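You operate a simulated robot arm through the tools that you are given. There is no shell and no other tool. Be economical: measure what you need, move in short steps, check, and stop when the job is done.

You run a simulated robot arm. Do the job below in one go: nothing can be reset, and whatever is moved stays where it is left.

## Task
Zero the thickness gauge on the steel check plate, then clear the gauge.
Fine: it must read 500 m; foot up and head parked before the plate goes back.
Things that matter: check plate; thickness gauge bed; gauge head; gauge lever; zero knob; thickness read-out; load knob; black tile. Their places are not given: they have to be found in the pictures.

Only the result counts: the job must be done as asked and must still hold three seconds after the hand-in. Knocking over, shifting, dropping, spilling or breaking anything else fails it.

## Robot
A 6-joint arm with a two-finger parallel gripper, fixed in place. Base frame: the origin is at the foot of the arm, x ahead of it, y to its left, z up; the work surface is at about z = 0. Readings come in mm, rad, newtons and seconds.
With the tool pointing down near the work surface it reaches from about 140 to 580 mm from the base axis. Its first joint turns from -1.152 to 1.152 rad. Payload 2.1 kg.
The TCP is the grasp point between the finger pads, 30 mm short of the fingertips. In the tool frame z runs along the fingers and y along their closing line. The gripper opens to 94 mm. The fingers are 28 mm wide and 10 mm thick; the gripper's body (50 by 96 mm) begins 55 mm behind the TCP.
Orientation is that of the tool frame in the base frame, as [roll, pitch, yaw] about the fixed x, y, z axes, in that order (R = Rz(yaw) Ry(pitch) Rx(roll)). With the fingers straight down and closing along the base's y, the tool's x points along the base's -x, its y along +y and its z along -z.

## Interface
- The arm moves only by the tool step_arm. Its argument "rows" is a list of rows, each a list of 6 numbers: the shift along the tool's x, y, z in mm, then the turn, a rotation vector about the tool's x, y, z in degrees. In form: [[x, y, z, rx, ry, rz], ...]. A call has 1 to 8 rows; each row is the pose to reach, as a shift and turn from the pose commanded when the call began, along the tool's axes at that moment. "gripper" is the gripper command, from -1 (shut) to 1 (fully open), values between in proportion, set as the call begins (left out, the last holds). Rows are played at 5 a second. More than 50 mm and 0.15 rad between two rows, or a gripper value outside its range, and nothing of the call is played. Where a pose cannot be reached the arm comes as near as it can. A force on the tool above 50 N (or 10 N above the force at the start of the call, whichever is more), or a blocked arm, ends the call early, and 0.2 s more pass. The fingers move at their own pace (about 72 mm/s each) and stop on an object; they squeeze with about 41 N. The grip force told is the motor's: it shows also when the fingers shut on nothing. Time passes only in rows, and 0.2 s behind the last, so rows that repeat a pose let the fingers close. The reply holds the time, the measured pose of the TCP, the force on the tool along the base axes, the opening and the grip force, in the units named above and with some noise.
- Cameras (640 x 400 px; columns grow to the right, rows downward): "scene" is fixed at [49.8, -364.3, 486.2]; the picture's right is [0.83, -0.55, 0.00], its down [-0.29, -0.44, -0.85] and it looks along [0.47, 0.71, -0.53] (base axes); focal length 288 px, centre (320, 200). "wrist" rides on the gripper at [-37, 0, -58] in the tool frame; the picture's right is [0.00, -1.00, 0.00], its down [0.97, 0.00, -0.24] and it looks along [0.24, 0.00, 0.97] (tool axes); focal length 218 px, centre (320, 200).
- capture(camera): a new picture of that camera. No time passes.
- point_at(camera, pixels): for up to 12 pixels [column, row] of the newest picture of that camera ("zoom" is the newest enlarged one), the place [x, y, z] in the base frame of the surface seen there, good to about 3 mm. No time passes.
- inspect(camera, box): a new picture of the part [left, top, right, bottom] of that camera's present view, enlarged. No time passes.
- close_job(): hands the job in; it is judged then, once.

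Go step by step. Measure first, check grasps and placings, and put right what went wrong. The budget is 80 turns and 46 pictures, counting those below and the enlarged ones. Unless the task says otherwise, let go and move clear before handing in, and close with one line.

The tools are called after "Emit:" by a JSON object that holds its "name" and its "arguments". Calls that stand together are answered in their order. step_arm: Moves the arm, as the interface text tells. Its arguments: {"type":"object","properties":{"rows":{"type":"array","items":{"type":"array","items":{"type":"number"}}},"gripper":{"type":"number"}},"required":["rows"]} The other tools are called the same way: capture (camera) takes a picture; point_at (camera, pixels) gives the place of the surface under pixels of a picture; inspect (camera, box) takes an enlarged picture of a part of a camera's view; close_job () hands the job in.

At the start:

```text
clock: 0.0
eef_pos: [237.7, 127.7, 347.6]
tool_rot: [3.141, 0.001, -3.14]
ft_force: [-0.3, -0.7, -0.1]
opening: 94.0
grip_force: 0.1
```

scene: 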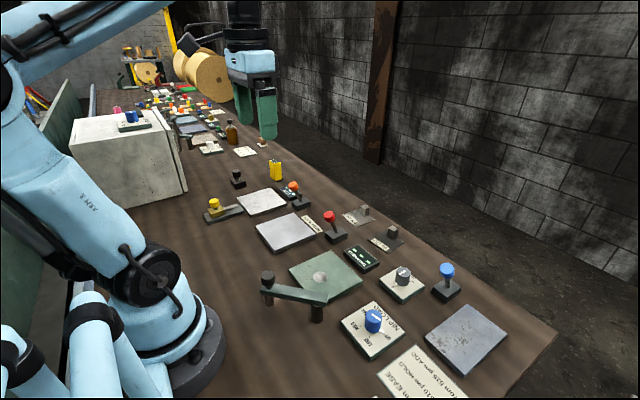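
wrist: 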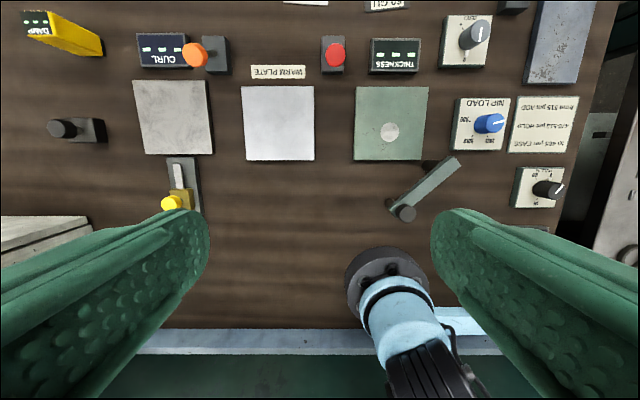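

The pictures show a green gauge bed near scene (325,275), a swing arm at (295,290), the THICKNESS read-out at (362,258), a blue NIP LOAD knob and a grey plate at (465,338). I'll zoom in to read the labels.

Emit:
{"name": "inspect", "arguments": {"camera": "scene", "box": [240, 180, 560, 400]}}

Emit:
{"name": "inspect", "arguments": {"camera": "wrist", "box": [340, 0, 640, 240]}}

Emit:
{"name": "inspect", "arguments": {"camera": "scene", "box": [80, 80, 340, 240]}}

```text
1.82 times, centred on (400, 290) of scene
```

zoom: 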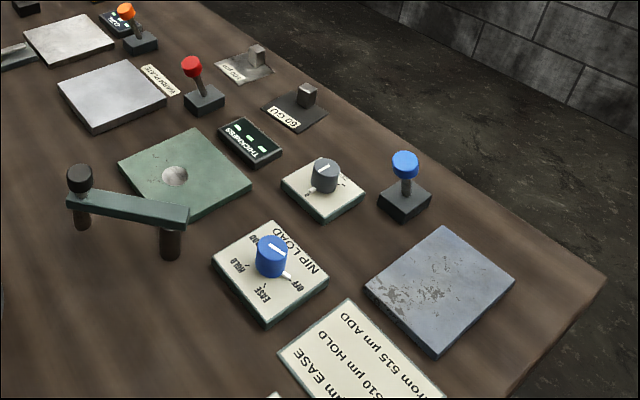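

```text
1.67 times, centred on (490, 120) of wrist
```

zoom: 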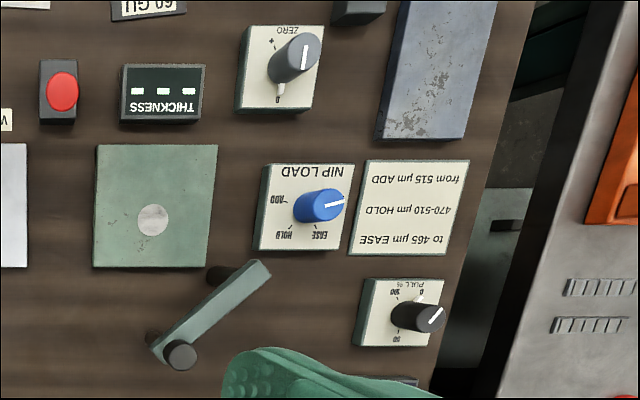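

```text
2.46 times, centred on (210, 160) of scene
```

zoom: 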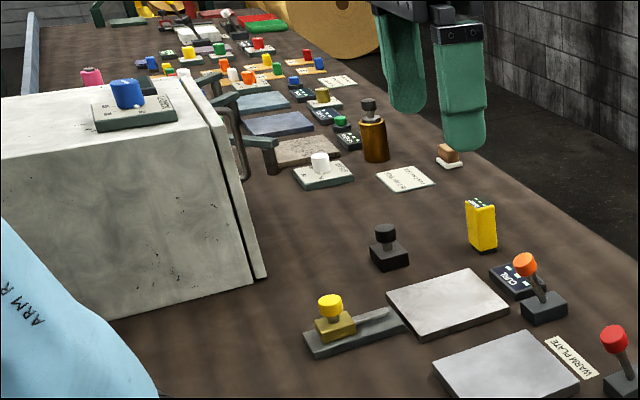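

Two small handled plates sit near scene (360,213) and (385,240): one reads "60 GU" (the black tile), and the other may be the check plate. I'll zoom in on them and measure.

Emit:
{"name": "inspect", "arguments": {"camera": "scene", "box": [320, 190, 470, 300]}}

Emit:
{"name": "inspect", "arguments": {"camera": "scene", "box": [240, 240, 400, 350]}}

Emit:
{"name": "point_at", "arguments": {"camera": "scene", "pixels": [[320, 276], [290, 275], [362, 285], [268, 273], [316, 310], [365, 208], [393, 231], [403, 272], [372, 318], [446, 268], [330, 216], [335, 236]]}}

```text
3.64 times, centred on (395, 245) of scene
```

zoom: 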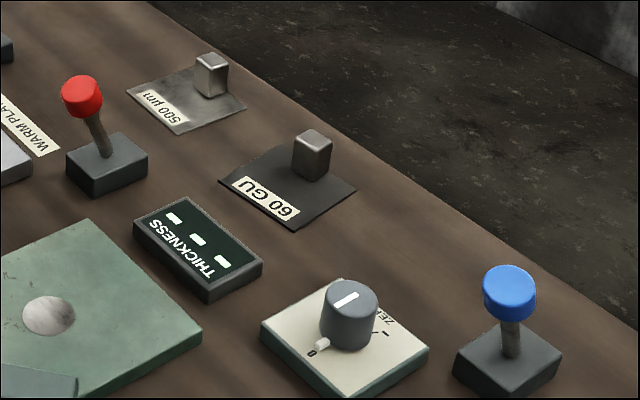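

```text
3.64 times, centred on (320, 295) of scene
```

zoom: 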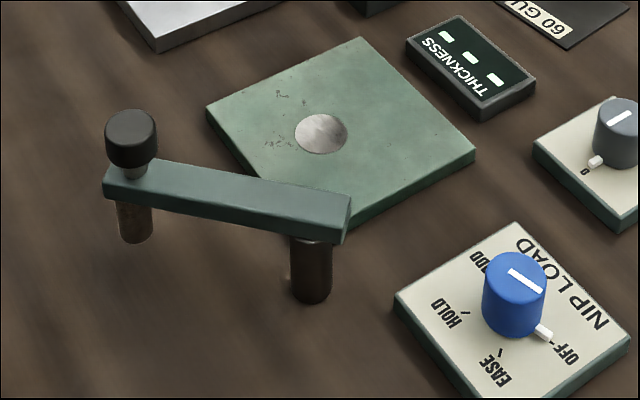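

```text
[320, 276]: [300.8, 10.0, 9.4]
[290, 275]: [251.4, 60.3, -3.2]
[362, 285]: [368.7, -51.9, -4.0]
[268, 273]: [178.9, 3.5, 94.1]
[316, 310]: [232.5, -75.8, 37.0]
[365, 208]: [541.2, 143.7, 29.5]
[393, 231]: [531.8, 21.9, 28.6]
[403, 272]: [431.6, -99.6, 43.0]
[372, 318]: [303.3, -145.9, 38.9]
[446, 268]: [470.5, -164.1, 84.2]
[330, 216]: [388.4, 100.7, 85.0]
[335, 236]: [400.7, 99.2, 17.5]
```

The "500 µm" plate with its handle at about (541,144) is the check plate, and the "60 GU" tile at (532,22) is the black tile to leave alone. I'll move the wrist camera over the gauge for a closer look at the levers and the head.

Emit:
{"name": "step_arm", "arguments": {"rows": [[-40, -20, 15, 0, 0, 0], [-80, -40, 30, 0, 0, 0], [-120, -60, 50, 0, 0, 0], [-150, -80, 70, 0, 0, 0]]}}

Emit:
{"name": "capture", "arguments": {"camera": "wrist"}}

```text
clock: 1.0
eef_pos: [387.6, 50.2, 277.4]
tool_rot: [3.141, -0.001, -3.139]
ft_force: [1.2, -0.5, -1.4]
opening: 94.1
grip_force: 0.0
```

```text
38 pictures are left
```

wrist: 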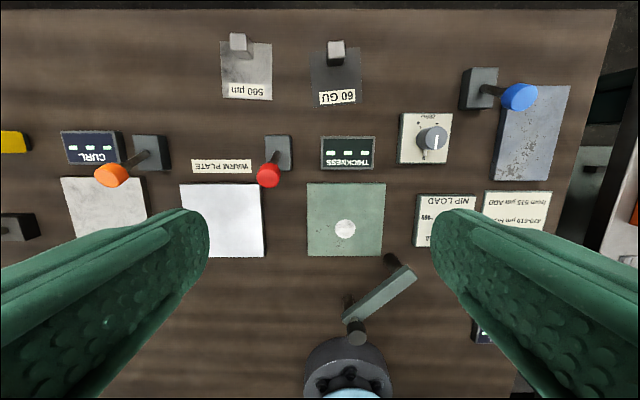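

The red lever is at (268,175), with the THICKNESS read-out at (347,153), the check plate at (247,70), the bed at (345,220) and the head knob at (357,332). I'll measure these.

Emit:
{"name": "point_at", "arguments": {"camera": "wrist", "pixels": [[238, 42], [247, 70], [222, 98], [272, 100], [273, 45], [268, 176], [279, 150], [345, 229], [310, 255], [385, 185], [357, 334], [395, 258]]}}

Emit:
{"name": "point_at", "arguments": {"camera": "wrist", "pixels": [[434, 138], [410, 155], [400, 275], [355, 312], [347, 297], [240, 57], [231, 36], [335, 45], [520, 97], [478, 85], [308, 185], [383, 255]]}}

Emit:
{"name": "inspect", "arguments": {"camera": "wrist", "box": [200, 20, 380, 200]}}

Emit:
{"name": "inspect", "arguments": {"camera": "wrist", "box": [380, 60, 560, 180]}}

```text
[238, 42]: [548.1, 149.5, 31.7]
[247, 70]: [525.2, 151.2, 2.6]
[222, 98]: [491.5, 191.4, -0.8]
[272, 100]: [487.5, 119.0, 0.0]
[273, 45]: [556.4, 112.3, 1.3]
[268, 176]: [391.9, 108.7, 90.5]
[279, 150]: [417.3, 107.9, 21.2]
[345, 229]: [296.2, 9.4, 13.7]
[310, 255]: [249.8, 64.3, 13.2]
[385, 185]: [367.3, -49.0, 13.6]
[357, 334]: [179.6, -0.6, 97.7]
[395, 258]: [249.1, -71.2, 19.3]
```

```text
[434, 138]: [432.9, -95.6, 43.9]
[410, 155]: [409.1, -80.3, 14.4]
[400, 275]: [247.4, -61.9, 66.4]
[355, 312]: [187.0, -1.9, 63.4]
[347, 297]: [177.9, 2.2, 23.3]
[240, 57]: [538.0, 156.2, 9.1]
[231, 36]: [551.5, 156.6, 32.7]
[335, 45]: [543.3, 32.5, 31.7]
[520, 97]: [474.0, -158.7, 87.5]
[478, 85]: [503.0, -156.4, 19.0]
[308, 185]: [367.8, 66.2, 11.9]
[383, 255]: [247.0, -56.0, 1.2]
```

```text
2.22 times, centred on (290, 110) of wrist
```

zoom: 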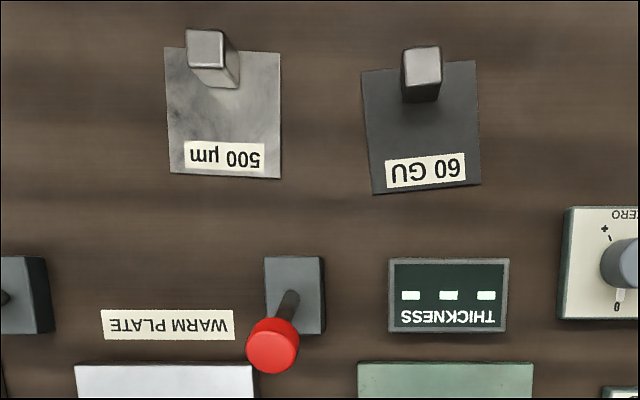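

```text
3.33 times, centred on (470, 120) of wrist
```

zoom: 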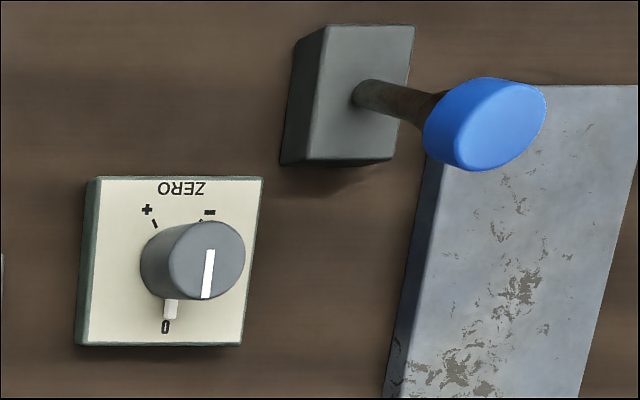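

The head pivots at about (248,-66) with a radius of about 92, so its knob at (180,0) swings onto the disc at (298,9). The red lever at (392,108,90) sits symmetric to the zero knob about the read-out, so I take it as the gauge lever. Next I'll move over the check plate handle.

Emit:
{"name": "step_arm", "arguments": {"rows": [[-40, 25, 20, 0, 0, 0], [-80, 50, 40, 0, 0, 0], [-120, 75, 70, 0, 0, 0], [-155, 100, 110, 0, 0, 0], [-158, 102, 150, 0, 0, 0]]}}

Emit:
{"name": "capture", "arguments": {"camera": "wrist"}}

```text
refused: row 1 steps farther than a row can; nothing moved
```

```text
35 pictures are left
```

wrist: 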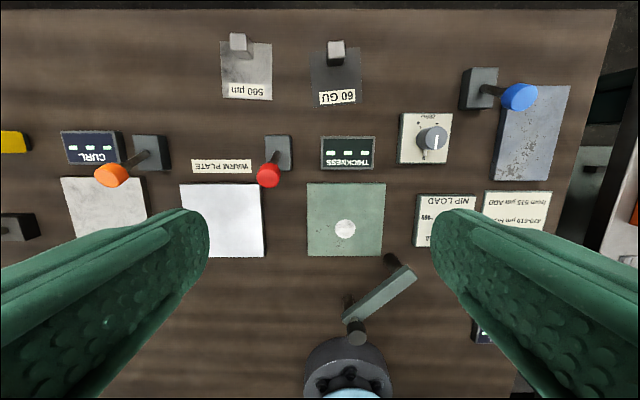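

The move was refused because the first row was 51 mm. I'll repeat it with shorter rows.

Emit:
{"name": "step_arm", "arguments": {"rows": [[-35, 22, 18, 0, 0, 0], [-70, 44, 36, 0, 0, 0], [-105, 66, 60, 0, 0, 0], [-140, 88, 80, 0, 0, 0], [-158, 102, 115, 0, 0, 0], [-158, 102, 150, 0, 0, 0]]}}

Emit:
{"name": "capture", "arguments": {"camera": "wrist"}}

```text
clock: 2.4
eef_pos: [544.0, 152.4, 127.3]
tool_rot: [3.139, 0.001, -3.141]
ft_force: [-0.1, -0.6, 1.0]
opening: 94.0
grip_force: 0.0
```

```text
34 pictures are left
```

wrist: 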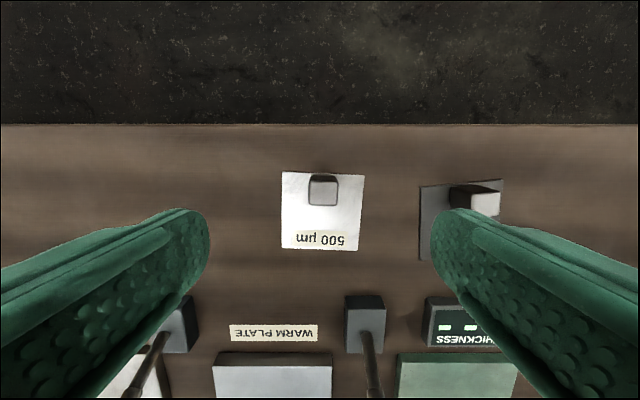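

The plate is directly below with its handle at (323,190), and it is turned slightly. I'll measure the handle and the corners.

Emit:
{"name": "point_at", "arguments": {"camera": "wrist", "pixels": [[323, 190], [311, 182], [335, 182], [310, 203], [336, 204], [283, 173], [363, 175], [282, 247], [357, 250], [320, 218]]}}

Emit:
{"name": "inspect", "arguments": {"camera": "wrist", "box": [270, 160, 380, 260]}}

```text
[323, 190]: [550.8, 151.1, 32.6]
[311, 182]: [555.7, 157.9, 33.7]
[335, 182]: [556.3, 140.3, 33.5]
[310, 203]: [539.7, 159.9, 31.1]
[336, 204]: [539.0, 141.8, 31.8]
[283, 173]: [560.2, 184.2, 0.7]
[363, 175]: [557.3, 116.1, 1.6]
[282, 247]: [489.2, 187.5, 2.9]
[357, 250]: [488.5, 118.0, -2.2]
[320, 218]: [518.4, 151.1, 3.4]
```

```text
4.00 times, centred on (325, 210) of wrist
```

zoom: 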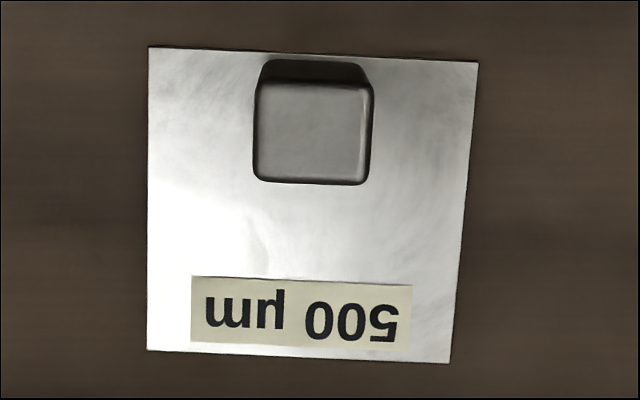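

The plate is about 70x70 mm, centred near (524,151.5) with a yaw of about -2.6°. Its handle is at (547.5,150.5), is 18 mm wide and tops out near z 33. I'll part-close the fingers, align and descend.

Emit:
{"name": "step_arm", "arguments": {"rows": [[-3.5, -1.9, 0, 0, 0, 2.6], [-3.5, -1.9, 20, 0, 0, 2.6], [-3.5, -1.9, 45, 0, 0, 2.6], [-3.5, -1.9, 70, 0, 0, 2.6], [-3.5, -1.9, 89, 0, 0, 2.6]], "gripper": 0.05}}

Emit:
{"name": "capture", "arguments": {"camera": "wrist"}}

```text
clock: 3.6
eef_pos: [549.8, 151.4, 39.7]
tool_rot: [3.14, -0.001, 3.098]
ft_force: [0.0, -0.2, -0.9]
opening: 49.2
grip_force: 0.1
```

```text
32 pictures are left
```

wrist: 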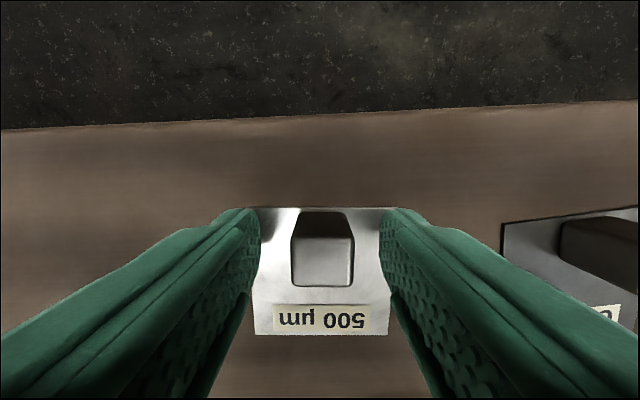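

The fingers straddle the handle, centred at (323,260), and the plate is square to the tool. I'll close and lift slightly.

Emit:
{"name": "step_arm", "arguments": {"rows": [[0, 0, 0, 0, 0, 0], [0, 0, 0, 0, 0, 0], [0, 0, 0, 0, 0, 0], [0, 0, 0, 0, 0, 0]], "gripper": -1}}

Emit:
{"name": "step_arm", "arguments": {"rows": [[0, 0, -20, 0, 0, 0], [0, 0, -60, 0, 0, 0], [0, 0, -100, 0, 0, 0]]}}

Emit:
{"name": "capture", "arguments": {"camera": "wrist"}}

```text
clock: 4.6
eef_pos: [548.2, 151.3, 38.6]
tool_rot: [3.14, 0.0, 3.098]
ft_force: [-0.2, -0.2, -0.3]
opening: 21.1
grip_force: 41.8
```

```text
clock: 5.4
eef_pos: [549.7, 150.9, 140.7]
tool_rot: [3.139, -0.001, 3.099]
ft_force: [0.0, -0.2, -0.2]
opening: 0.2
grip_force: 33.2
```

```text
31 pictures are left
```

wrist: 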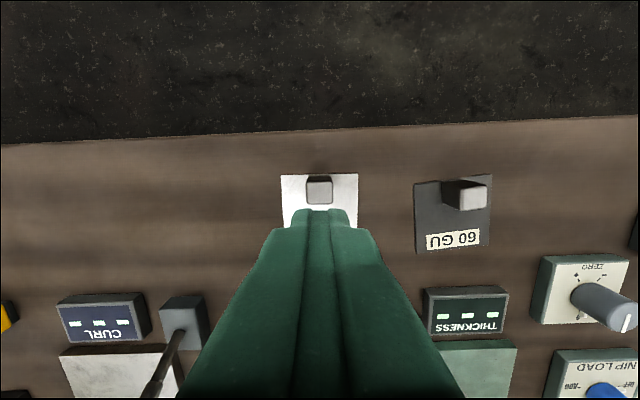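

The fingers shut to 0.2, so the handle slipped out on the lift, and the plate still looks to be at (320,190). I'll open, check its place and grip again deeper with a slower lift.

Emit:
{"name": "step_arm", "arguments": {"rows": [[0, 0, 0, 0, 0, 0], [0, 0, 0, 0, 0, 0]], "gripper": 0.05}}

Emit:
{"name": "capture", "arguments": {"camera": "wrist"}}

Emit:
{"name": "point_at", "arguments": {"camera": "wrist", "pixels": [[319, 188], [308, 183], [330, 183], [309, 201], [330, 201], [283, 175], [357, 175], [284, 224], [356, 224]]}}

```text
clock: 6.0
eef_pos: [549.6, 151.8, 140.2]
tool_rot: [3.141, -0.001, 3.099]
ft_force: [-0.4, -0.4, 0.7]
opening: 49.4
grip_force: 0.0
```

```text
30 pictures are left
```

wrist: 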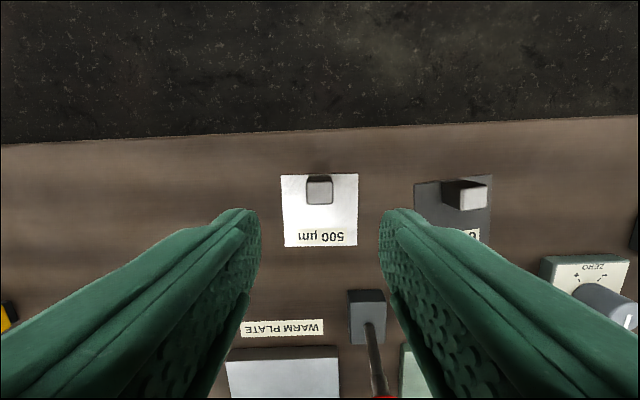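

```text
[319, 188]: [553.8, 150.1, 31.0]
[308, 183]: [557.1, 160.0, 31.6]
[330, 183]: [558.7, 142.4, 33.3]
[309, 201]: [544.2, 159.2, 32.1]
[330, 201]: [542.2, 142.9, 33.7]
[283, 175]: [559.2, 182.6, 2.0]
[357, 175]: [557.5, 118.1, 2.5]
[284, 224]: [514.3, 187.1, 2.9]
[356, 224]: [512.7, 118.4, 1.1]
```

The plate hasn't moved, and the handle is at about (550,151). I'll go about 4 mm deeper this time.

Emit:
{"name": "step_arm", "arguments": {"rows": [[0, 0, 40, 0, 0, 0], [0, 0, 75, 0, 0, 0], [0, 0, 95, 0, 0, 0], [-0.5, 0, 104, 0, 0, 0], [-0.5, 0, 104, 0, 0, 0]]}}

Emit:
{"name": "step_arm", "arguments": {"rows": [[0, 0, 0, 0, 0, 0], [0, 0, 0, 0, 0, 0], [0, 0, 0, 0, 0, 0], [0, 0, 0, 0, 0, 0], [0, 0, 0, 0, 0, 0]], "gripper": -1}}

Emit:
{"name": "step_arm", "arguments": {"rows": [[0, 0, -2, 0, 0, 0], [0, 0, -5, 0, 0, 0], [0, 0, -8, 0, 0, 0]]}}

Emit:
{"name": "capture", "arguments": {"camera": "wrist"}}

```text
clock: 7.2
eef_pos: [549.7, 149.6, 33.5]
tool_rot: [3.138, 0.0, 3.098]
ft_force: [-0.2, -0.3, 0.2]
opening: 49.5
grip_force: 0.1
```

```text
clock: 8.4
eef_pos: [548.6, 150.8, 33.9]
tool_rot: [3.14, 0.002, 3.097]
ft_force: [-0.3, -0.4, -0.6]
opening: 24.6
grip_force: 41.1
```

```text
clock: 9.2
eef_pos: [549.9, 150.8, 43.0]
tool_rot: [3.141, 0.0, 3.098]
ft_force: [-0.1, -0.1, -1.3]
opening: 21.1
grip_force: 41.3
```

```text
29 pictures are left
```

wrist: 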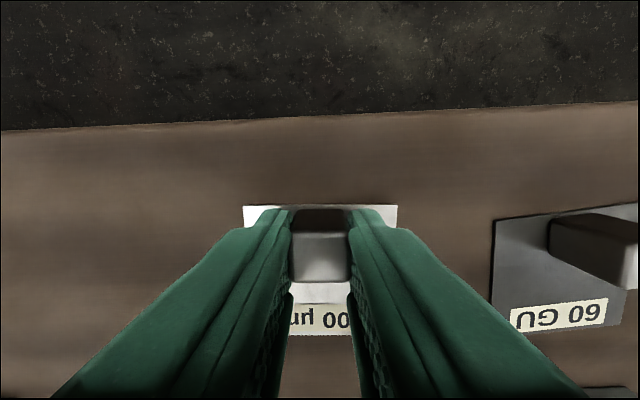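

The plate now spans 244 to 397 px, wider than before, so it is lifted and held at 21 mm opening. The first lift was probably too brisk, so I'll keep raising gently.

Emit:
{"name": "step_arm", "arguments": {"rows": [[0, 0, -3, 0, 0, 0], [0, 0, -7, 0, 0, 0], [0, 0, -12, 0, 0, 0], [0, 0, -17, 0, 0, 0], [0, 0, -22, 0, 0, 0], [0, 0, -27, 0, 0, 0], [0, 0, -31, 0, 0, 0], [0, 0, -34, 0, 0, 0]]}}

Emit:
{"name": "capture", "arguments": {"camera": "wrist"}}

```text
clock: 11.0
eef_pos: [549.1, 150.8, 77.4]
tool_rot: [3.138, -0.001, 3.098]
ft_force: [-0.2, -0.3, -0.7]
opening: 20.9
grip_force: 40.9
```

```text
28 pictures are left
```

wrist: 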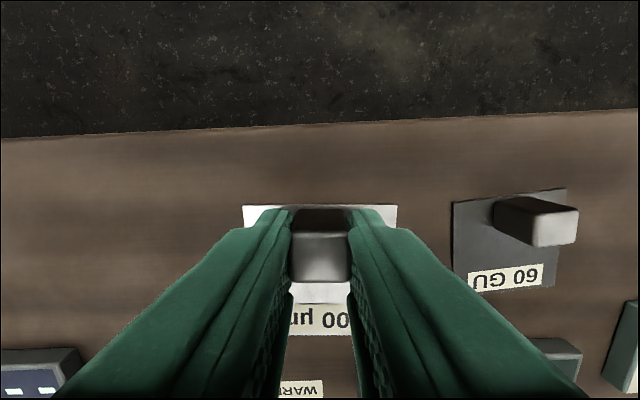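

The plate is held firmly. I'll carry it in y at x≈549 above the tile, which keeps it clear of the red lever, and then bring it back over the bed.

Emit:
{"name": "step_arm", "arguments": {"rows": [[-0.3, -8, -6, 0, 0, 0], [-1.1, -26, -12, 0, 0, 0], [-2.2, -50, -16, 0, 0, 0], [-3.2, -74, -16, 0, 0, 0], [-4.3, -98, -16, 0, 0, 0], [-5.3, -120, -16, 0, 0, 0], [-5.9, -134, -16, 0, 0, 0], [-6.2, -141.9, -16, 0, 0, 0]]}}

Emit:
{"name": "step_arm", "arguments": {"rows": [[8, -0.3, 0, 0, 0, -0.5], [28, -1.2, 0, 0, 0, -1], [52, -2.3, 0, 0, 0, -1.5], [78, -3.4, 0, 0, 0, -2], [104, -4.5, 0, 0, 0, -2.6], [126, -5.5, 0, 0, 0, -2.6], [142, -6.2, 0, 0, 0, -2.6], [150, -6.5, 0, 0, 0, -2.6]]}}

Emit:
{"name": "capture", "arguments": {"camera": "wrist"}}

```text
clock: 12.8
eef_pos: [549.4, 8.1, 92.0]
tool_rot: [3.139, 0.0, 3.098]
ft_force: [-0.2, 0.4, -0.8]
opening: 21.0
grip_force: 41.0
```

```text
clock: 14.6
eef_pos: [398.8, 9.5, 93.2]
tool_rot: [3.14, 0.0, -3.139]
ft_force: [0.1, 0.1, -1.8]
opening: 21.4
grip_force: 41.1
```

```text
27 pictures are left
```

wrist: 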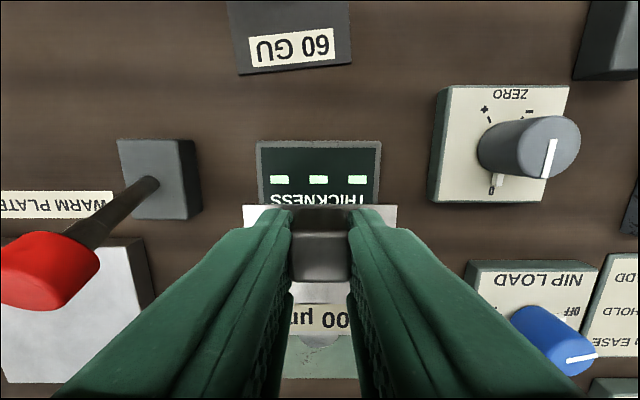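

Still held and now square to the bed. I'll move back 71 mm and lower to just above the bed top at z≈13.

Emit:
{"name": "step_arm", "arguments": {"rows": [[10, 0, 0, 0, 0, 0], [30, 0, 0, 0, 0, 0], [52, 0, 0, 0, 0, 0], [66, 0, 0, 0, 0, 0], [71, 0, 5, 0, 0, 0], [71, 0, 18, 0, 0, 0], [71, 0, 32, 0, 0, 0], [71, 0, 40, 0, 0, 0]]}}

Emit:
{"name": "inspect", "arguments": {"camera": "scene", "box": [240, 200, 440, 330]}}

```text
clock: 16.4
eef_pos: [327.1, 8.1, 53.6]
tool_rot: [3.14, -0.001, -3.139]
ft_force: [-0.2, 0.2, -0.6]
opening: 20.9
grip_force: 40.8
```

```text
3.08 times, centred on (340, 265) of scene
```

zoom: 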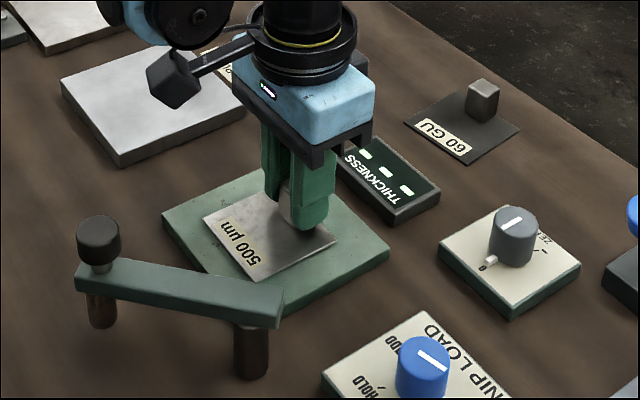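

The plate is over the bed with about 6 mm to go, so I'll lower it gently.

Emit:
{"name": "step_arm", "arguments": {"rows": [[0, 0, 2, 0, 0, 0], [0, 0, 3.5, 0, 0, 0], [0, 0, 5, 0, 0, 0], [0, 0, 6, 0, 0, 0]]}}

Emit:
{"name": "inspect", "arguments": {"camera": "scene", "box": [280, 240, 380, 305]}}

```text
clock: 17.2
eef_pos: [327.5, 8.5, 48.5]
tool_rot: [3.138, -0.002, -3.139]
ft_force: [-0.7, 0.9, 19.8]
opening: 20.9
grip_force: 42.0
stopped in row 4: the force on the tool passed its limit (the readings are from after the stop); the commanded pose is now the measured one
```

```text
6.15 times, centred on (330, 272) of scene
```

zoom: 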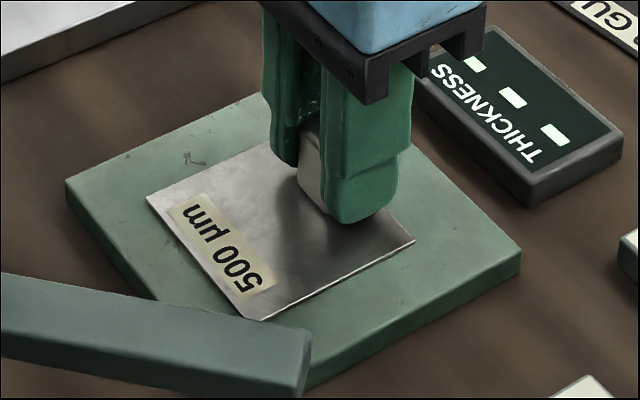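

Contact at 19.8 N, so the plate is seated. I'll release to 50 mm and rise straight up.

Emit:
{"name": "step_arm", "arguments": {"rows": [[0, 0, 0, 0, 0, 0], [0, 0, 0, 0, 0, 0], [0, 0, -15, 0, 0, 0], [0, 0, -45, 0, 0, 0], [0, 0, -90, 0, 0, 0], [20, 0, -130, 0, 0, 0], [50, 0, -160, 0, 0, 0], [50, 0, -160, 0, 0, 0]], "gripper": 0.05}}

Emit:
{"name": "capture", "arguments": {"camera": "wrist"}}

```text
clock: 19.0
eef_pos: [278.2, 10.3, 207.5]
tool_rot: [3.139, -0.001, -3.14]
ft_force: [-0.5, -0.4, 0.1]
opening: 49.4
grip_force: 0.0
```

```text
24 pictures are left
```

wrist: 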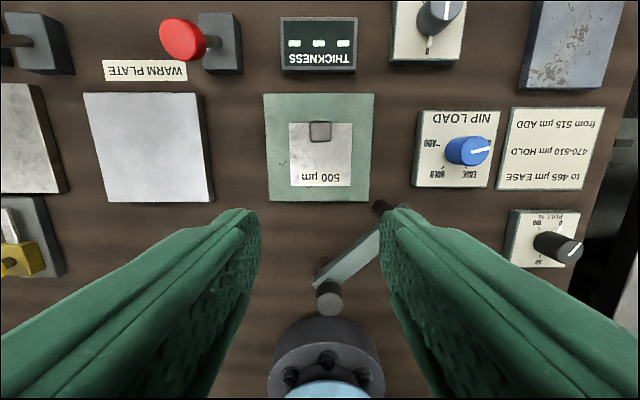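

The plate sits flat on the bed at (320,155). Next I'll measure the head knob at (329,292), the arm and the plate.

Emit:
{"name": "point_at", "arguments": {"camera": "wrist", "pixels": [[329, 288], [319, 293], [340, 293], [329, 308], [320, 278], [378, 235], [385, 208], [290, 123], [352, 186], [320, 132], [320, 262], [290, 186]]}}

Emit:
{"name": "inspect", "arguments": {"camera": "wrist", "box": [260, 180, 420, 320]}}

```text
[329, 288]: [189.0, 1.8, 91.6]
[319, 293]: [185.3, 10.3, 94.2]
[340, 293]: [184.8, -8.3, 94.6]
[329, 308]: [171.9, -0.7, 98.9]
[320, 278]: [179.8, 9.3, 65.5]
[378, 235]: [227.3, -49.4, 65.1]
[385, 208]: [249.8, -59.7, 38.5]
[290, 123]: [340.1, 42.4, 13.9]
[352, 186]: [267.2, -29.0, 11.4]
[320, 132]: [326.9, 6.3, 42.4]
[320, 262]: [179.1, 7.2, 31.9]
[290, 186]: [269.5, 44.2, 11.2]
```

```text
2.86 times, centred on (340, 250) of wrist
```

zoom: 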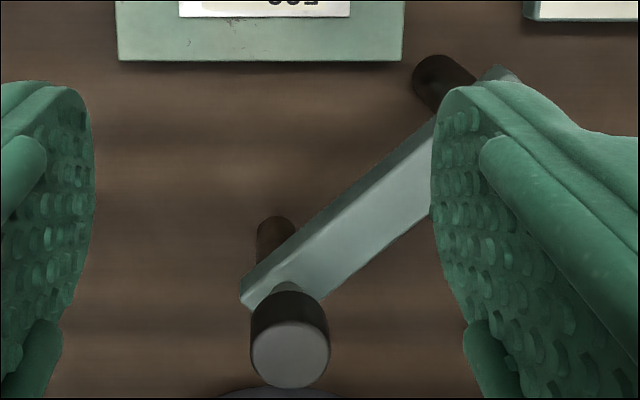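

The knob axis is at about (178.5,1) with its top at z≈98, the bar top is at z≈66, and the pivot is at about (243,-67) with R≈94. I'll go to the knob with the tips above the bar.

Emit:
{"name": "step_arm", "arguments": {"rows": [[35, -3, 15, 0, 0, 0], [70, -6, 30, 0, 0, 0], [99.5, -9.3, 50, 0, 0, 0], [99.5, -9.3, 80, 0, 0, 0], [99.5, -9.3, 105, 0, 0, 0], [99.5, -9.3, 105, 0, 0, 0]]}}

Emit:
{"name": "capture", "arguments": {"camera": "wrist"}}

```text
clock: 20.4
eef_pos: [179.8, 0.3, 103.8]
tool_rot: [3.14, -0.002, -3.141]
ft_force: [-0.7, -0.2, -0.9]
opening: 49.3
grip_force: 0.1
```

```text
22 pictures are left
```

wrist: 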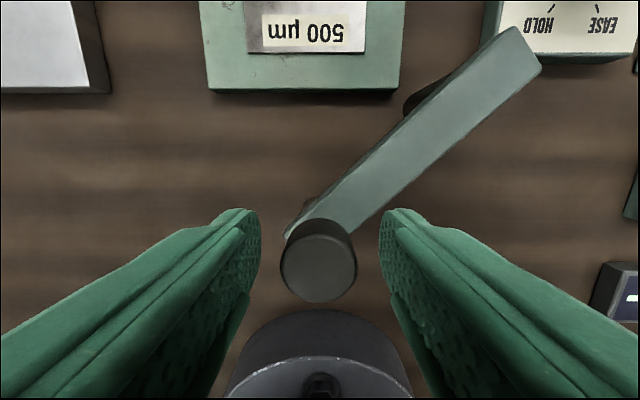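

The knob is centred between the fingers at (318,268). I'll grip it and swing the first 40° of the arc.

Emit:
{"name": "step_arm", "arguments": {"rows": [[0, 0, 0, 0, 0, 0], [0, 0, 0, 0, 0, 0], [0, 0, 0, 0, 0, 0]], "gripper": -1}}

Emit:
{"name": "step_arm", "arguments": {"rows": [[-6.2, 5.4, 0, 0, 0, 0], [-12.8, 10.2, 0, 0, 0, 0], [-19.9, 14.4, 0, 0, 0, 0], [-27.2, 18, 0, 0, 0, 0], [-34.9, 21, 0, 0, 0, 0], [-42.8, 23.2, 0, 0, 0, 0], [-50.8, 24.8, 0, 0, 0, 0], [-59, 25.6, 0, 0, 0, 0]]}}

Emit:
{"name": "capture", "arguments": {"camera": "wrist"}}

```text
clock: 21.2
eef_pos: [179.1, -0.3, 103.9]
tool_rot: [3.136, -0.001, 3.141]
ft_force: [0.0, 6.3, -4.6]
opening: 24.7
grip_force: 45.1
```

```text
clock: 23.0
eef_pos: [237.3, 22.9, 104.7]
tool_rot: [3.139, -0.003, -3.14]
ft_force: [-5.2, 1.9, 2.5]
opening: 25.3
grip_force: 44.7
```

```text
21 pictures are left
```

wrist: 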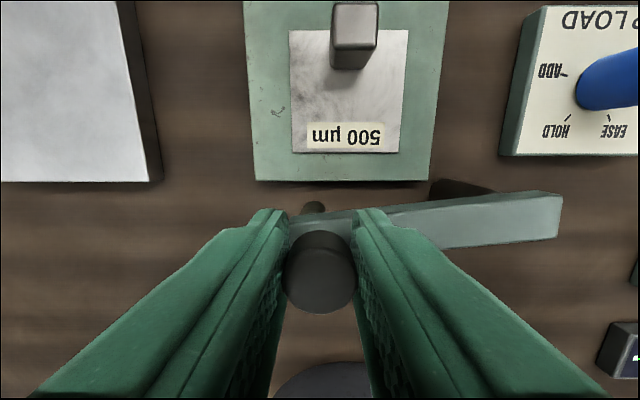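

The head is following (bar now nearly along y, knob at (320,272)) and forces are low. I'll continue the rest of the arc to the disc.

Emit:
{"name": "step_arm", "arguments": {"rows": [[-8.2, 0.2, 0, 0, 0, 0], [-16.3, -0.4, 0, 0, 0, 0], [-24.5, -1.7, 0, 0, 0, 0], [-32.4, -3.7, 0, 0, 0, 0], [-40.2, -6.3, 0, 0, 0, 0], [-47.6, -9.7, 0, 0, 0, 0], [-54.8, -13.6, 0, 0, 0, 0], [-61, -17.7, 0, 0, 0, 0]]}}

Emit:
{"name": "inspect", "arguments": {"camera": "scene", "box": [240, 200, 440, 330]}}

Emit:
{"name": "capture", "arguments": {"camera": "wrist"}}

```text
clock: 24.4
eef_pos: [283.2, 19.6, 103.2]
tool_rot: [3.123, 0.002, -3.14]
ft_force: [2.0, 3.6, -6.2]
opening: 25.1
grip_force: 44.7
stopped in row 6: the force on the tool passed its limit (the readings are from after the stop); the commanded pose is now the measured one
```

```text
3.08 times, centred on (340, 265) of scene
```

zoom: 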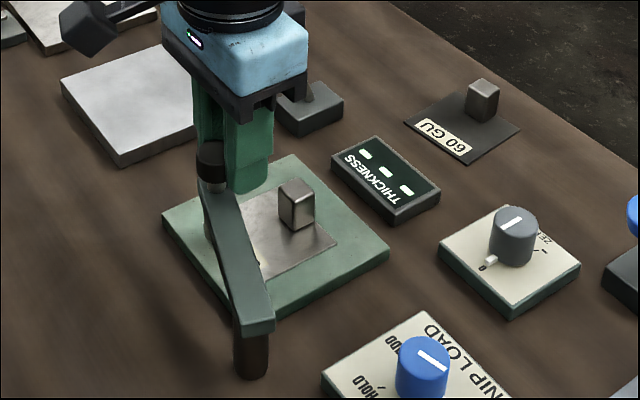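

```text
19 pictures are left
```

wrist: 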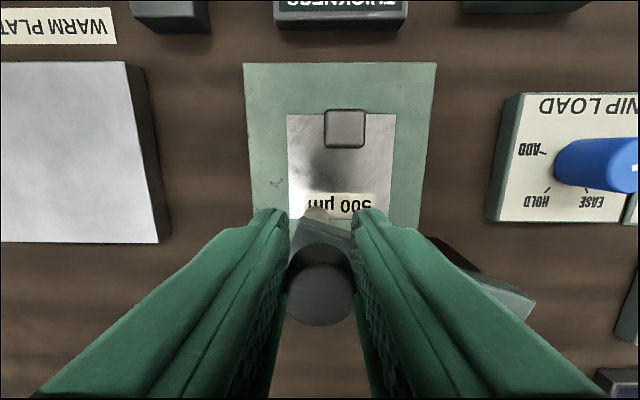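

The call stopped on force, and the knob has lagged in the fingers (row 285 rather than 263). I'll measure the knob, the foot and the plate to see what is blocking.

Emit:
{"name": "point_at", "arguments": {"camera": "wrist", "pixels": [[319, 268], [319, 320], [319, 295], [315, 213], [328, 235], [288, 116], [395, 114], [346, 130], [289, 212], [530, 300], [515, 312]]}}

Emit:
{"name": "inspect", "arguments": {"camera": "wrist", "box": [260, 170, 380, 330]}}

Emit:
{"name": "inspect", "arguments": {"camera": "scene", "box": [280, 230, 360, 330]}}

```text
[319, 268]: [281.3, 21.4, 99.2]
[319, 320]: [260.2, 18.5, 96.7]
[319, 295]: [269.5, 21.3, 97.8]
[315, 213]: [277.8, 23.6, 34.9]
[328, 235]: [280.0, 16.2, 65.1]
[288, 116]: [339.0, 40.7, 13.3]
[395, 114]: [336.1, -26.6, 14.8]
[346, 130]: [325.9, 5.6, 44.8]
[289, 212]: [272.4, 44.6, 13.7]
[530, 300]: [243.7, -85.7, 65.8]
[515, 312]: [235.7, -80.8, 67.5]
```

```text
2.50 times, centred on (320, 250) of wrist
```

zoom: 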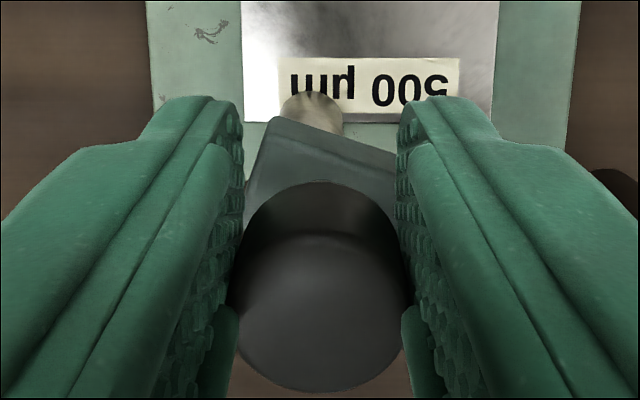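

```text
4.00 times, centred on (320, 280) of scene
```

zoom: 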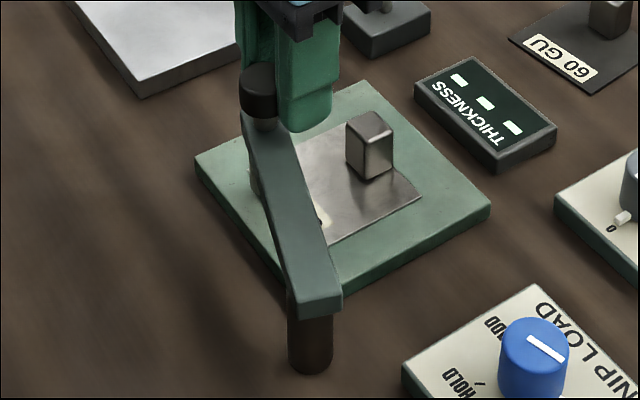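

The knob is at about (271,20) and the fingers slid about 12 mm ahead of it, so friction alone can't drag it along x; nothing is actually blocking. I'll let go, move behind the knob and push it with closed fingers.

Emit:
{"name": "step_arm", "arguments": {"rows": [[0, 0, 0, 0, 0, 0], [0, 0, 0, 0, 0, 0], [0, 0, -20, 1.06, 0, 0], [0, 0, -50, 1.06, 0, 0], [25, 4, -52, 1.06, 0, 0], [47, 5, -52, 1.06, 0, 0]], "gripper": 0.05}}

Emit:
{"name": "step_arm", "arguments": {"rows": [[0, 0, 0, 0, 0, 0], [0, 0, 0, 0, 0, 0], [0, 0, 20, 0, 0, 0], [0, 0, 40, 0, 0, 0], [0, 0, 52, 0, 0, 0], [0, 0, 52, 0, 0, 0]], "gripper": -1}}

Emit:
{"name": "capture", "arguments": {"camera": "wrist"}}

```text
clock: 25.8
eef_pos: [235.8, 24.4, 157.1]
tool_rot: [-3.141, 0.001, -3.139]
ft_force: [0.6, 0.8, 0.1]
opening: 49.3
grip_force: 0.1
```

```text
clock: 27.2
eef_pos: [236.2, 25.1, 104.9]
tool_rot: [-3.14, 0.002, -3.14]
ft_force: [0.8, 0.2, 0.0]
opening: 0.0
grip_force: 32.7
```

```text
16 pictures are left
```

wrist: 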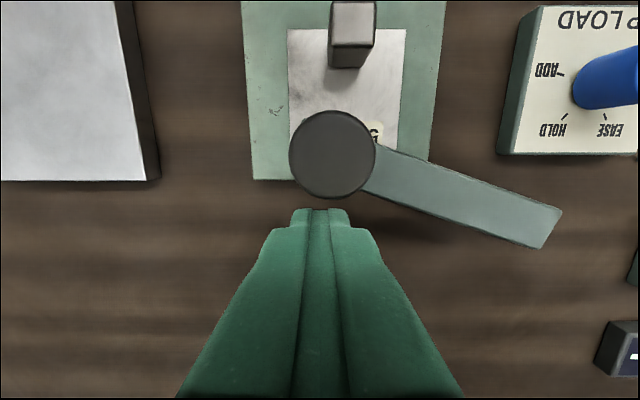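

Closed fingers are 8 mm behind the knob, whose centre is at (271,21.5) with a 12.5 mm radius. I'll push it along the arc to put the foot over the disc at (298,9).

Emit:
{"name": "step_arm", "arguments": {"rows": [[-7, -4, 0, 0, 0, 0], [-13.3, -5.6, 0, 0, 0, 0], [-16.3, -6.8, 0, 0, 0, 0], [-19.3, -8, 0, 0, 0, 0], [-25.2, -10.9, 0, 0, 0, 0], [-30.8, -14.1, 0, 0, 0, 0], [-34, -16.2, 0, 0, 0, 0], [-35.5, -17.3, 0, 0, 0, 0]]}}

Emit:
{"name": "capture", "arguments": {"camera": "wrist"}}

```text
clock: 29.0
eef_pos: [269.4, 7.3, 102.8]
tool_rot: [-3.141, -0.007, -3.138]
ft_force: [-27.1, 10.8, 5.3]
opening: 0.2
grip_force: 33.0
```

```text
15 pictures are left
```

wrist: 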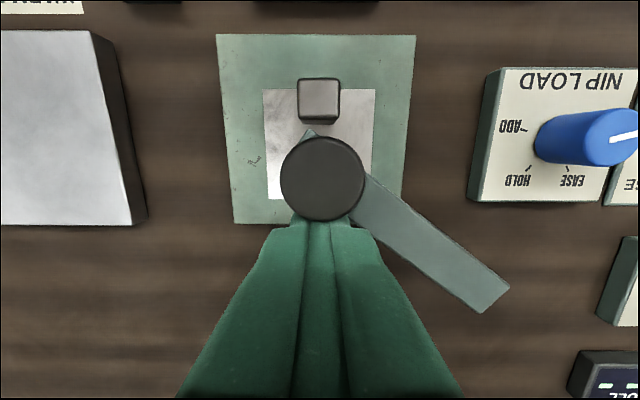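

The knob now computes to about (297,7) and the push met 27 N, so it looks to be at its stop over the disc. I'll back off, rise, and check from the scene camera.

Emit:
{"name": "step_arm", "arguments": {"rows": [[10, 2, 0, 0, 0, 0], [18, 4, -15, 0, 0, 0], [18, 20, -45, 0, 0, 0], [0, 50, -75, 0, 0, 0], [-30, 80, -80, 0, 0, 0], [-65, 100, -80, 0, 0, 0]]}}

Emit:
{"name": "inspect", "arguments": {"camera": "scene", "box": [250, 190, 430, 320]}}

Emit:
{"name": "capture", "arguments": {"camera": "wrist"}}

```text
clock: 30.4
eef_pos: [336.3, 105.7, 183.7]
tool_rot: [-3.139, 0.001, -3.139]
ft_force: [0.2, -0.6, 0.0]
opening: 0.0
grip_force: 32.9
```

```text
3.08 times, centred on (340, 255) of scene
```

zoom: 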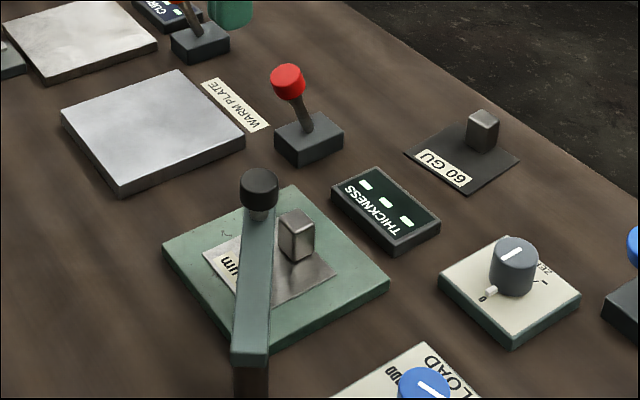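

```text
13 pictures are left
```

wrist: 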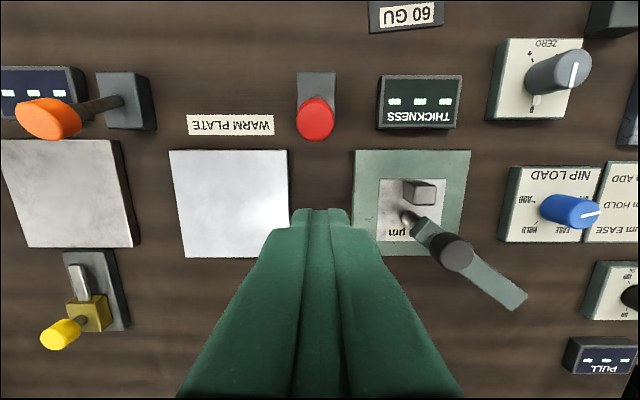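

The foot is over the plate next to its handle, and the display still shows dashes. I'll lower behind the red lever's ball at (392,108.7,90) and push it away along +x.

Emit:
{"name": "step_arm", "arguments": {"rows": [[-10, 3, 35, 0, 0, 0], [-14, 3, 65, 0, 0, 0], [-14, 3, 83, 0, 0, 0]]}}

Emit:
{"name": "step_arm", "arguments": {"rows": [[-10, 0, 0, 0, 0, 0], [-18, 0, 0, 0, 0, 0], [-26, 0, 0, 0, 0, 0], [-34, 0, 0, 0, 0, 0], [-42, 0, 0, 0, 0, 0], [-50, 0, 0, 0, 0, 0], [-58, 0, 0, 0, 0, 0], [-64, 0, 0, 0, 0, 0]]}}

Emit:
{"name": "inspect", "arguments": {"camera": "scene", "box": [250, 190, 430, 320]}}

```text
clock: 31.2
eef_pos: [350.3, 110.0, 100.8]
tool_rot: [-3.139, 0.003, -3.14]
ft_force: [-0.3, -0.8, -0.2]
opening: 0.1
grip_force: 32.8
```

```text
clock: 33.0
eef_pos: [412.2, 109.8, 100.2]
tool_rot: [-3.14, -0.006, -3.141]
ft_force: [-21.0, -1.5, 4.3]
opening: 0.0
grip_force: 33.1
```

```text
3.08 times, centred on (340, 255) of scene
```

zoom: 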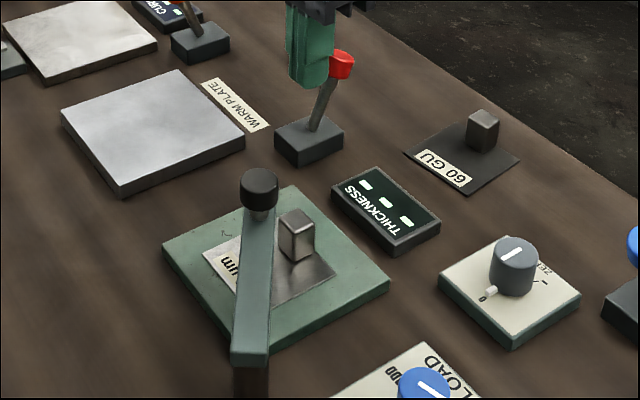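

The red lever is thrown and met 21 N at its stop, but the read-out still shows dashes. I'll back off and take a wider look.

Emit:
{"name": "step_arm", "arguments": {"rows": [[15, 0, 0, 0, 0, 0], [50, 0, -20, 0, 0, 0], [70, -20, -60, 0, 0, 0], [80, -50, -100, 0, 0, 0], [80, -80, -110, 0, 0, 0], [80, -80, -110, 0, 0, 0]]}}

Emit:
{"name": "capture", "arguments": {"camera": "wrist"}}

```text
refused: row 4 steps farther than a row can; nothing moved
```

```text
11 pictures are left
```

wrist: 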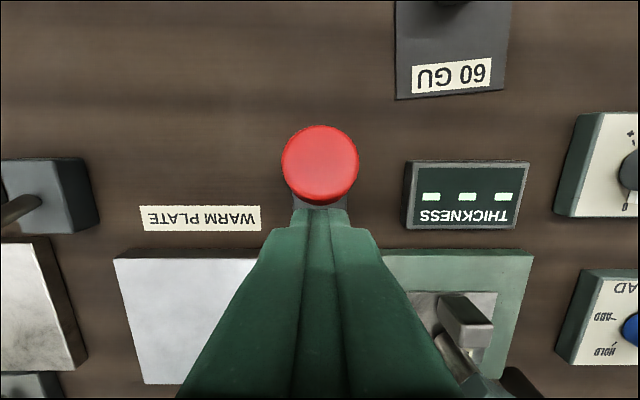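

Still dashes, and the ball is at about x 438 while a symmetric throw would be 442. I'll push a few mm further to make sure it's fully over.

Emit:
{"name": "step_arm", "arguments": {"rows": [[-3, 0, 0, 0, 0, 0], [-6, 0, 0, 0, 0, 0], [-8, 0, 0, 0, 0, 0], [-8, 0, 0, 0, 0, 0]]}}

Emit:
{"name": "step_arm", "arguments": {"rows": [[20, 0, 0, 0, 0, 0], [50, 0, -15, 0, 0, 0], [70, -15, -50, 0, 0, 0], [80, -40, -85, 0, 0, 0], [85, -65, -115, 0, 0, 0], [85, -65, -115, 0, 0, 0]]}}

Emit:
{"name": "inspect", "arguments": {"camera": "scene", "box": [250, 190, 430, 320]}}

```text
clock: 33.6
eef_pos: [413.3, 110.6, 100.6]
tool_rot: [-3.138, -0.025, -3.138]
ft_force: [-10.7, -0.9, 4.2]
opening: 0.3
grip_force: 32.7
stopped in row 2: the force on the tool passed its limit (the readings are from after the stop); the commanded pose is now the measured one
```

```text
clock: 35.0
eef_pos: [331.4, 44.4, 217.7]
tool_rot: [-3.14, -0.019, -3.14]
ft_force: [-0.2, 0.1, -0.9]
opening: 0.0
grip_force: 33.0
```

```text
3.08 times, centred on (340, 255) of scene
```

zoom: 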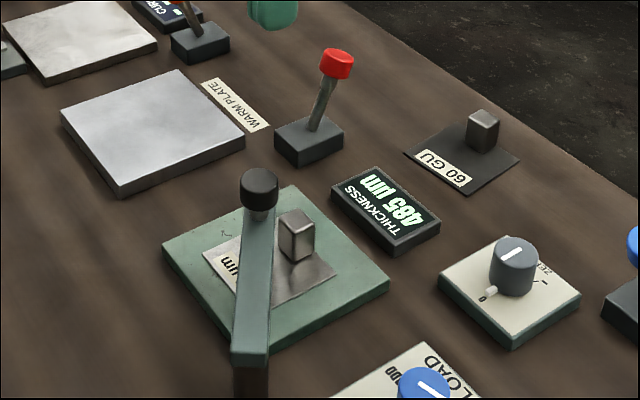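

The read-out shows 485 µm, so the red lever was right and the foot is down. It needs +15, so I'll move over the zero knob at about (433,-95.6) with the fingers half open.

Emit:
{"name": "step_arm", "arguments": {"rows": [[-20, -28, 10, 0, -1.09, 0], [-40, -56, 25, 0, -1.09, 0], [-60, -84, 45, 0, -1.09, 0], [-80, -112, 65, 0, -1.09, 0], [-98, -138, 85, 0, -1.09, 0], [-100, -140, 105, 0, -1.09, 0], [-100, -140, 105, 0, -1.09, 0]], "gripper": 0.05}}

Emit:
{"name": "capture", "arguments": {"camera": "wrist"}}

```text
clock: 36.6
eef_pos: [429.2, -96.6, 110.7]
tool_rot: [-3.138, 0.0, -3.138]
ft_force: [0.3, -0.2, 0.1]
opening: 49.3
grip_force: 0.0
```

```text
9 pictures are left
```

wrist: 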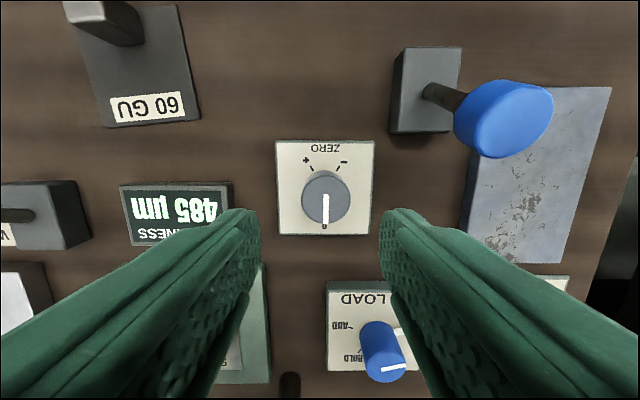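

It reads 485 µm clearly at (181,210). I'll measure the knob at (326,197) and the dial marks.

Emit:
{"name": "point_at", "arguments": {"camera": "wrist", "pixels": [[326, 197], [303, 197], [349, 197], [326, 174], [326, 219], [278, 142], [373, 142], [280, 234], [369, 234], [312, 170], [340, 170], [324, 227]]}}

```text
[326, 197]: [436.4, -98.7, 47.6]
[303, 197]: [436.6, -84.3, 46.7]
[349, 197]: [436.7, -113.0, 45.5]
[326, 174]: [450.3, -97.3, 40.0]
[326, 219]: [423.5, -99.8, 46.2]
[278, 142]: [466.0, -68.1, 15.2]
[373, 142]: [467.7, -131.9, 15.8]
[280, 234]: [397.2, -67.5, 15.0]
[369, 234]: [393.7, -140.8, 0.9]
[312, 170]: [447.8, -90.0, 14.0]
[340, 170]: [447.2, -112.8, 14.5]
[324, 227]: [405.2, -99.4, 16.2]
```

The knob axis is at about (434,-98.5) with its top at z≈46. "+" lies on the (+x,+y) side, so adding means turning clockwise from above. I'll descend and grip.

Emit:
{"name": "step_arm", "arguments": {"rows": [[-5, -2, 10, 0, 0, 0], [-5, -2, 30, 0, 0, 0], [-5, -2, 50, 0, 0, 0], [-5, -2, 60, 0, 0, 0], [-5, -2, 60, 0, 0, 0]]}}

Emit:
{"name": "step_arm", "arguments": {"rows": [[0, 0, 0, 0, 0, 0], [0, 0, 0, 0, 0, 0], [0, 0, 0, 0, 0, 0]], "gripper": -1}}

Emit:
{"name": "step_arm", "arguments": {"rows": [[0, 0, 0, 0, 0, 8], [0, 0, 0, 0, 0, 16], [0, 0, 0, 0, 0, 24], [0, 0, 0, 0, 0, 30]]}}

Emit:
{"name": "inspect", "arguments": {"camera": "scene", "box": [310, 210, 450, 310]}}

```text
clock: 37.8
eef_pos: [435.4, -96.3, 50.9]
tool_rot: [-3.137, -0.001, -3.136]
ft_force: [-0.2, 0.0, 0.2]
opening: 49.2
grip_force: 0.1
```

```text
clock: 38.6
eef_pos: [434.8, -99.8, 50.9]
tool_rot: [-3.134, 0.001, -3.142]
ft_force: [0.8, -28.5, -10.5]
opening: 29.3
grip_force: 45.3
```

```text
clock: 39.6
eef_pos: [434.4, -100.1, 51.0]
tool_rot: [-3.133, 0.005, 2.616]
ft_force: [12.4, -31.3, -6.0]
opening: 29.5
grip_force: 45.2
```

```text
4.00 times, centred on (380, 260) of scene
```

zoom: 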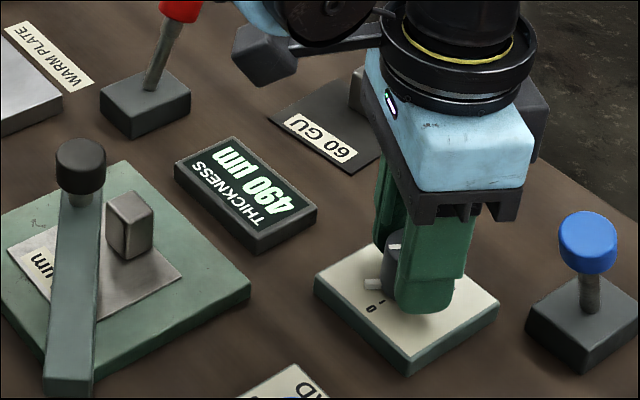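

30° gave +5 µm (490 µm), so 60° more should reach 500. I'll also shift 3 mm in -y to relieve the side load.

Emit:
{"name": "step_arm", "arguments": {"rows": [[-1.5, -2.6, 0, 0, 0, 7.5], [-1.5, -2.6, 0, 0, 0, 15], [-1.5, -2.6, 0, 0, 0, 22.5], [-1.5, -2.6, 0, 0, 0, 30], [-1.5, -2.6, 0, 0, 0, 37.5], [-1.5, -2.6, 0, 0, 0, 45], [-1.5, -2.6, 0, 0, 0, 52.5], [-1.5, -2.6, 0, 0, 0, 60]]}}

Emit:
{"name": "inspect", "arguments": {"camera": "scene", "box": [310, 210, 450, 310]}}

```text
clock: 41.4
eef_pos: [435.2, -99.4, 50.9]
tool_rot: [3.141, 0.001, 1.572]
ft_force: [17.4, 0.8, 3.5]
opening: 29.5
grip_force: 45.1
```

```text
4.00 times, centred on (380, 260) of scene
```

zoom: 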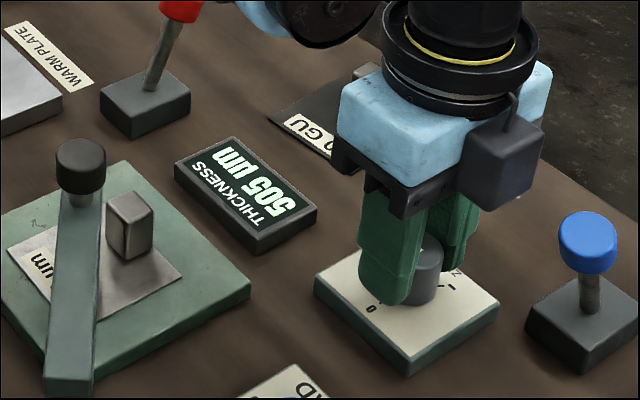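

It reads 505 µm, so 90° gives +20 µm (about 4.5° per µm). I'll turn back 22.5°.

Emit:
{"name": "step_arm", "arguments": {"rows": [[0, 0, 0, 0, 0, -7.5], [0, 0, 0, 0, 0, -15], [0, 0, 0, 0, 0, -22.5], [0, 0, 0, 0, 0, -22.5]]}}

Emit:
{"name": "inspect", "arguments": {"camera": "scene", "box": [310, 210, 450, 310]}}

```text
clock: 42.4
eef_pos: [435.2, -99.3, 51.8]
tool_rot: [-3.141, 0.003, 1.97]
ft_force: [17.8, 9.2, 4.8]
opening: 29.4
grip_force: 44.7
```

```text
4.00 times, centred on (380, 260) of scene
```

zoom: 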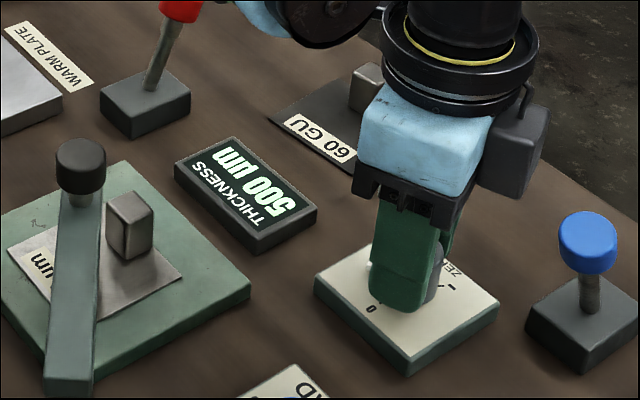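

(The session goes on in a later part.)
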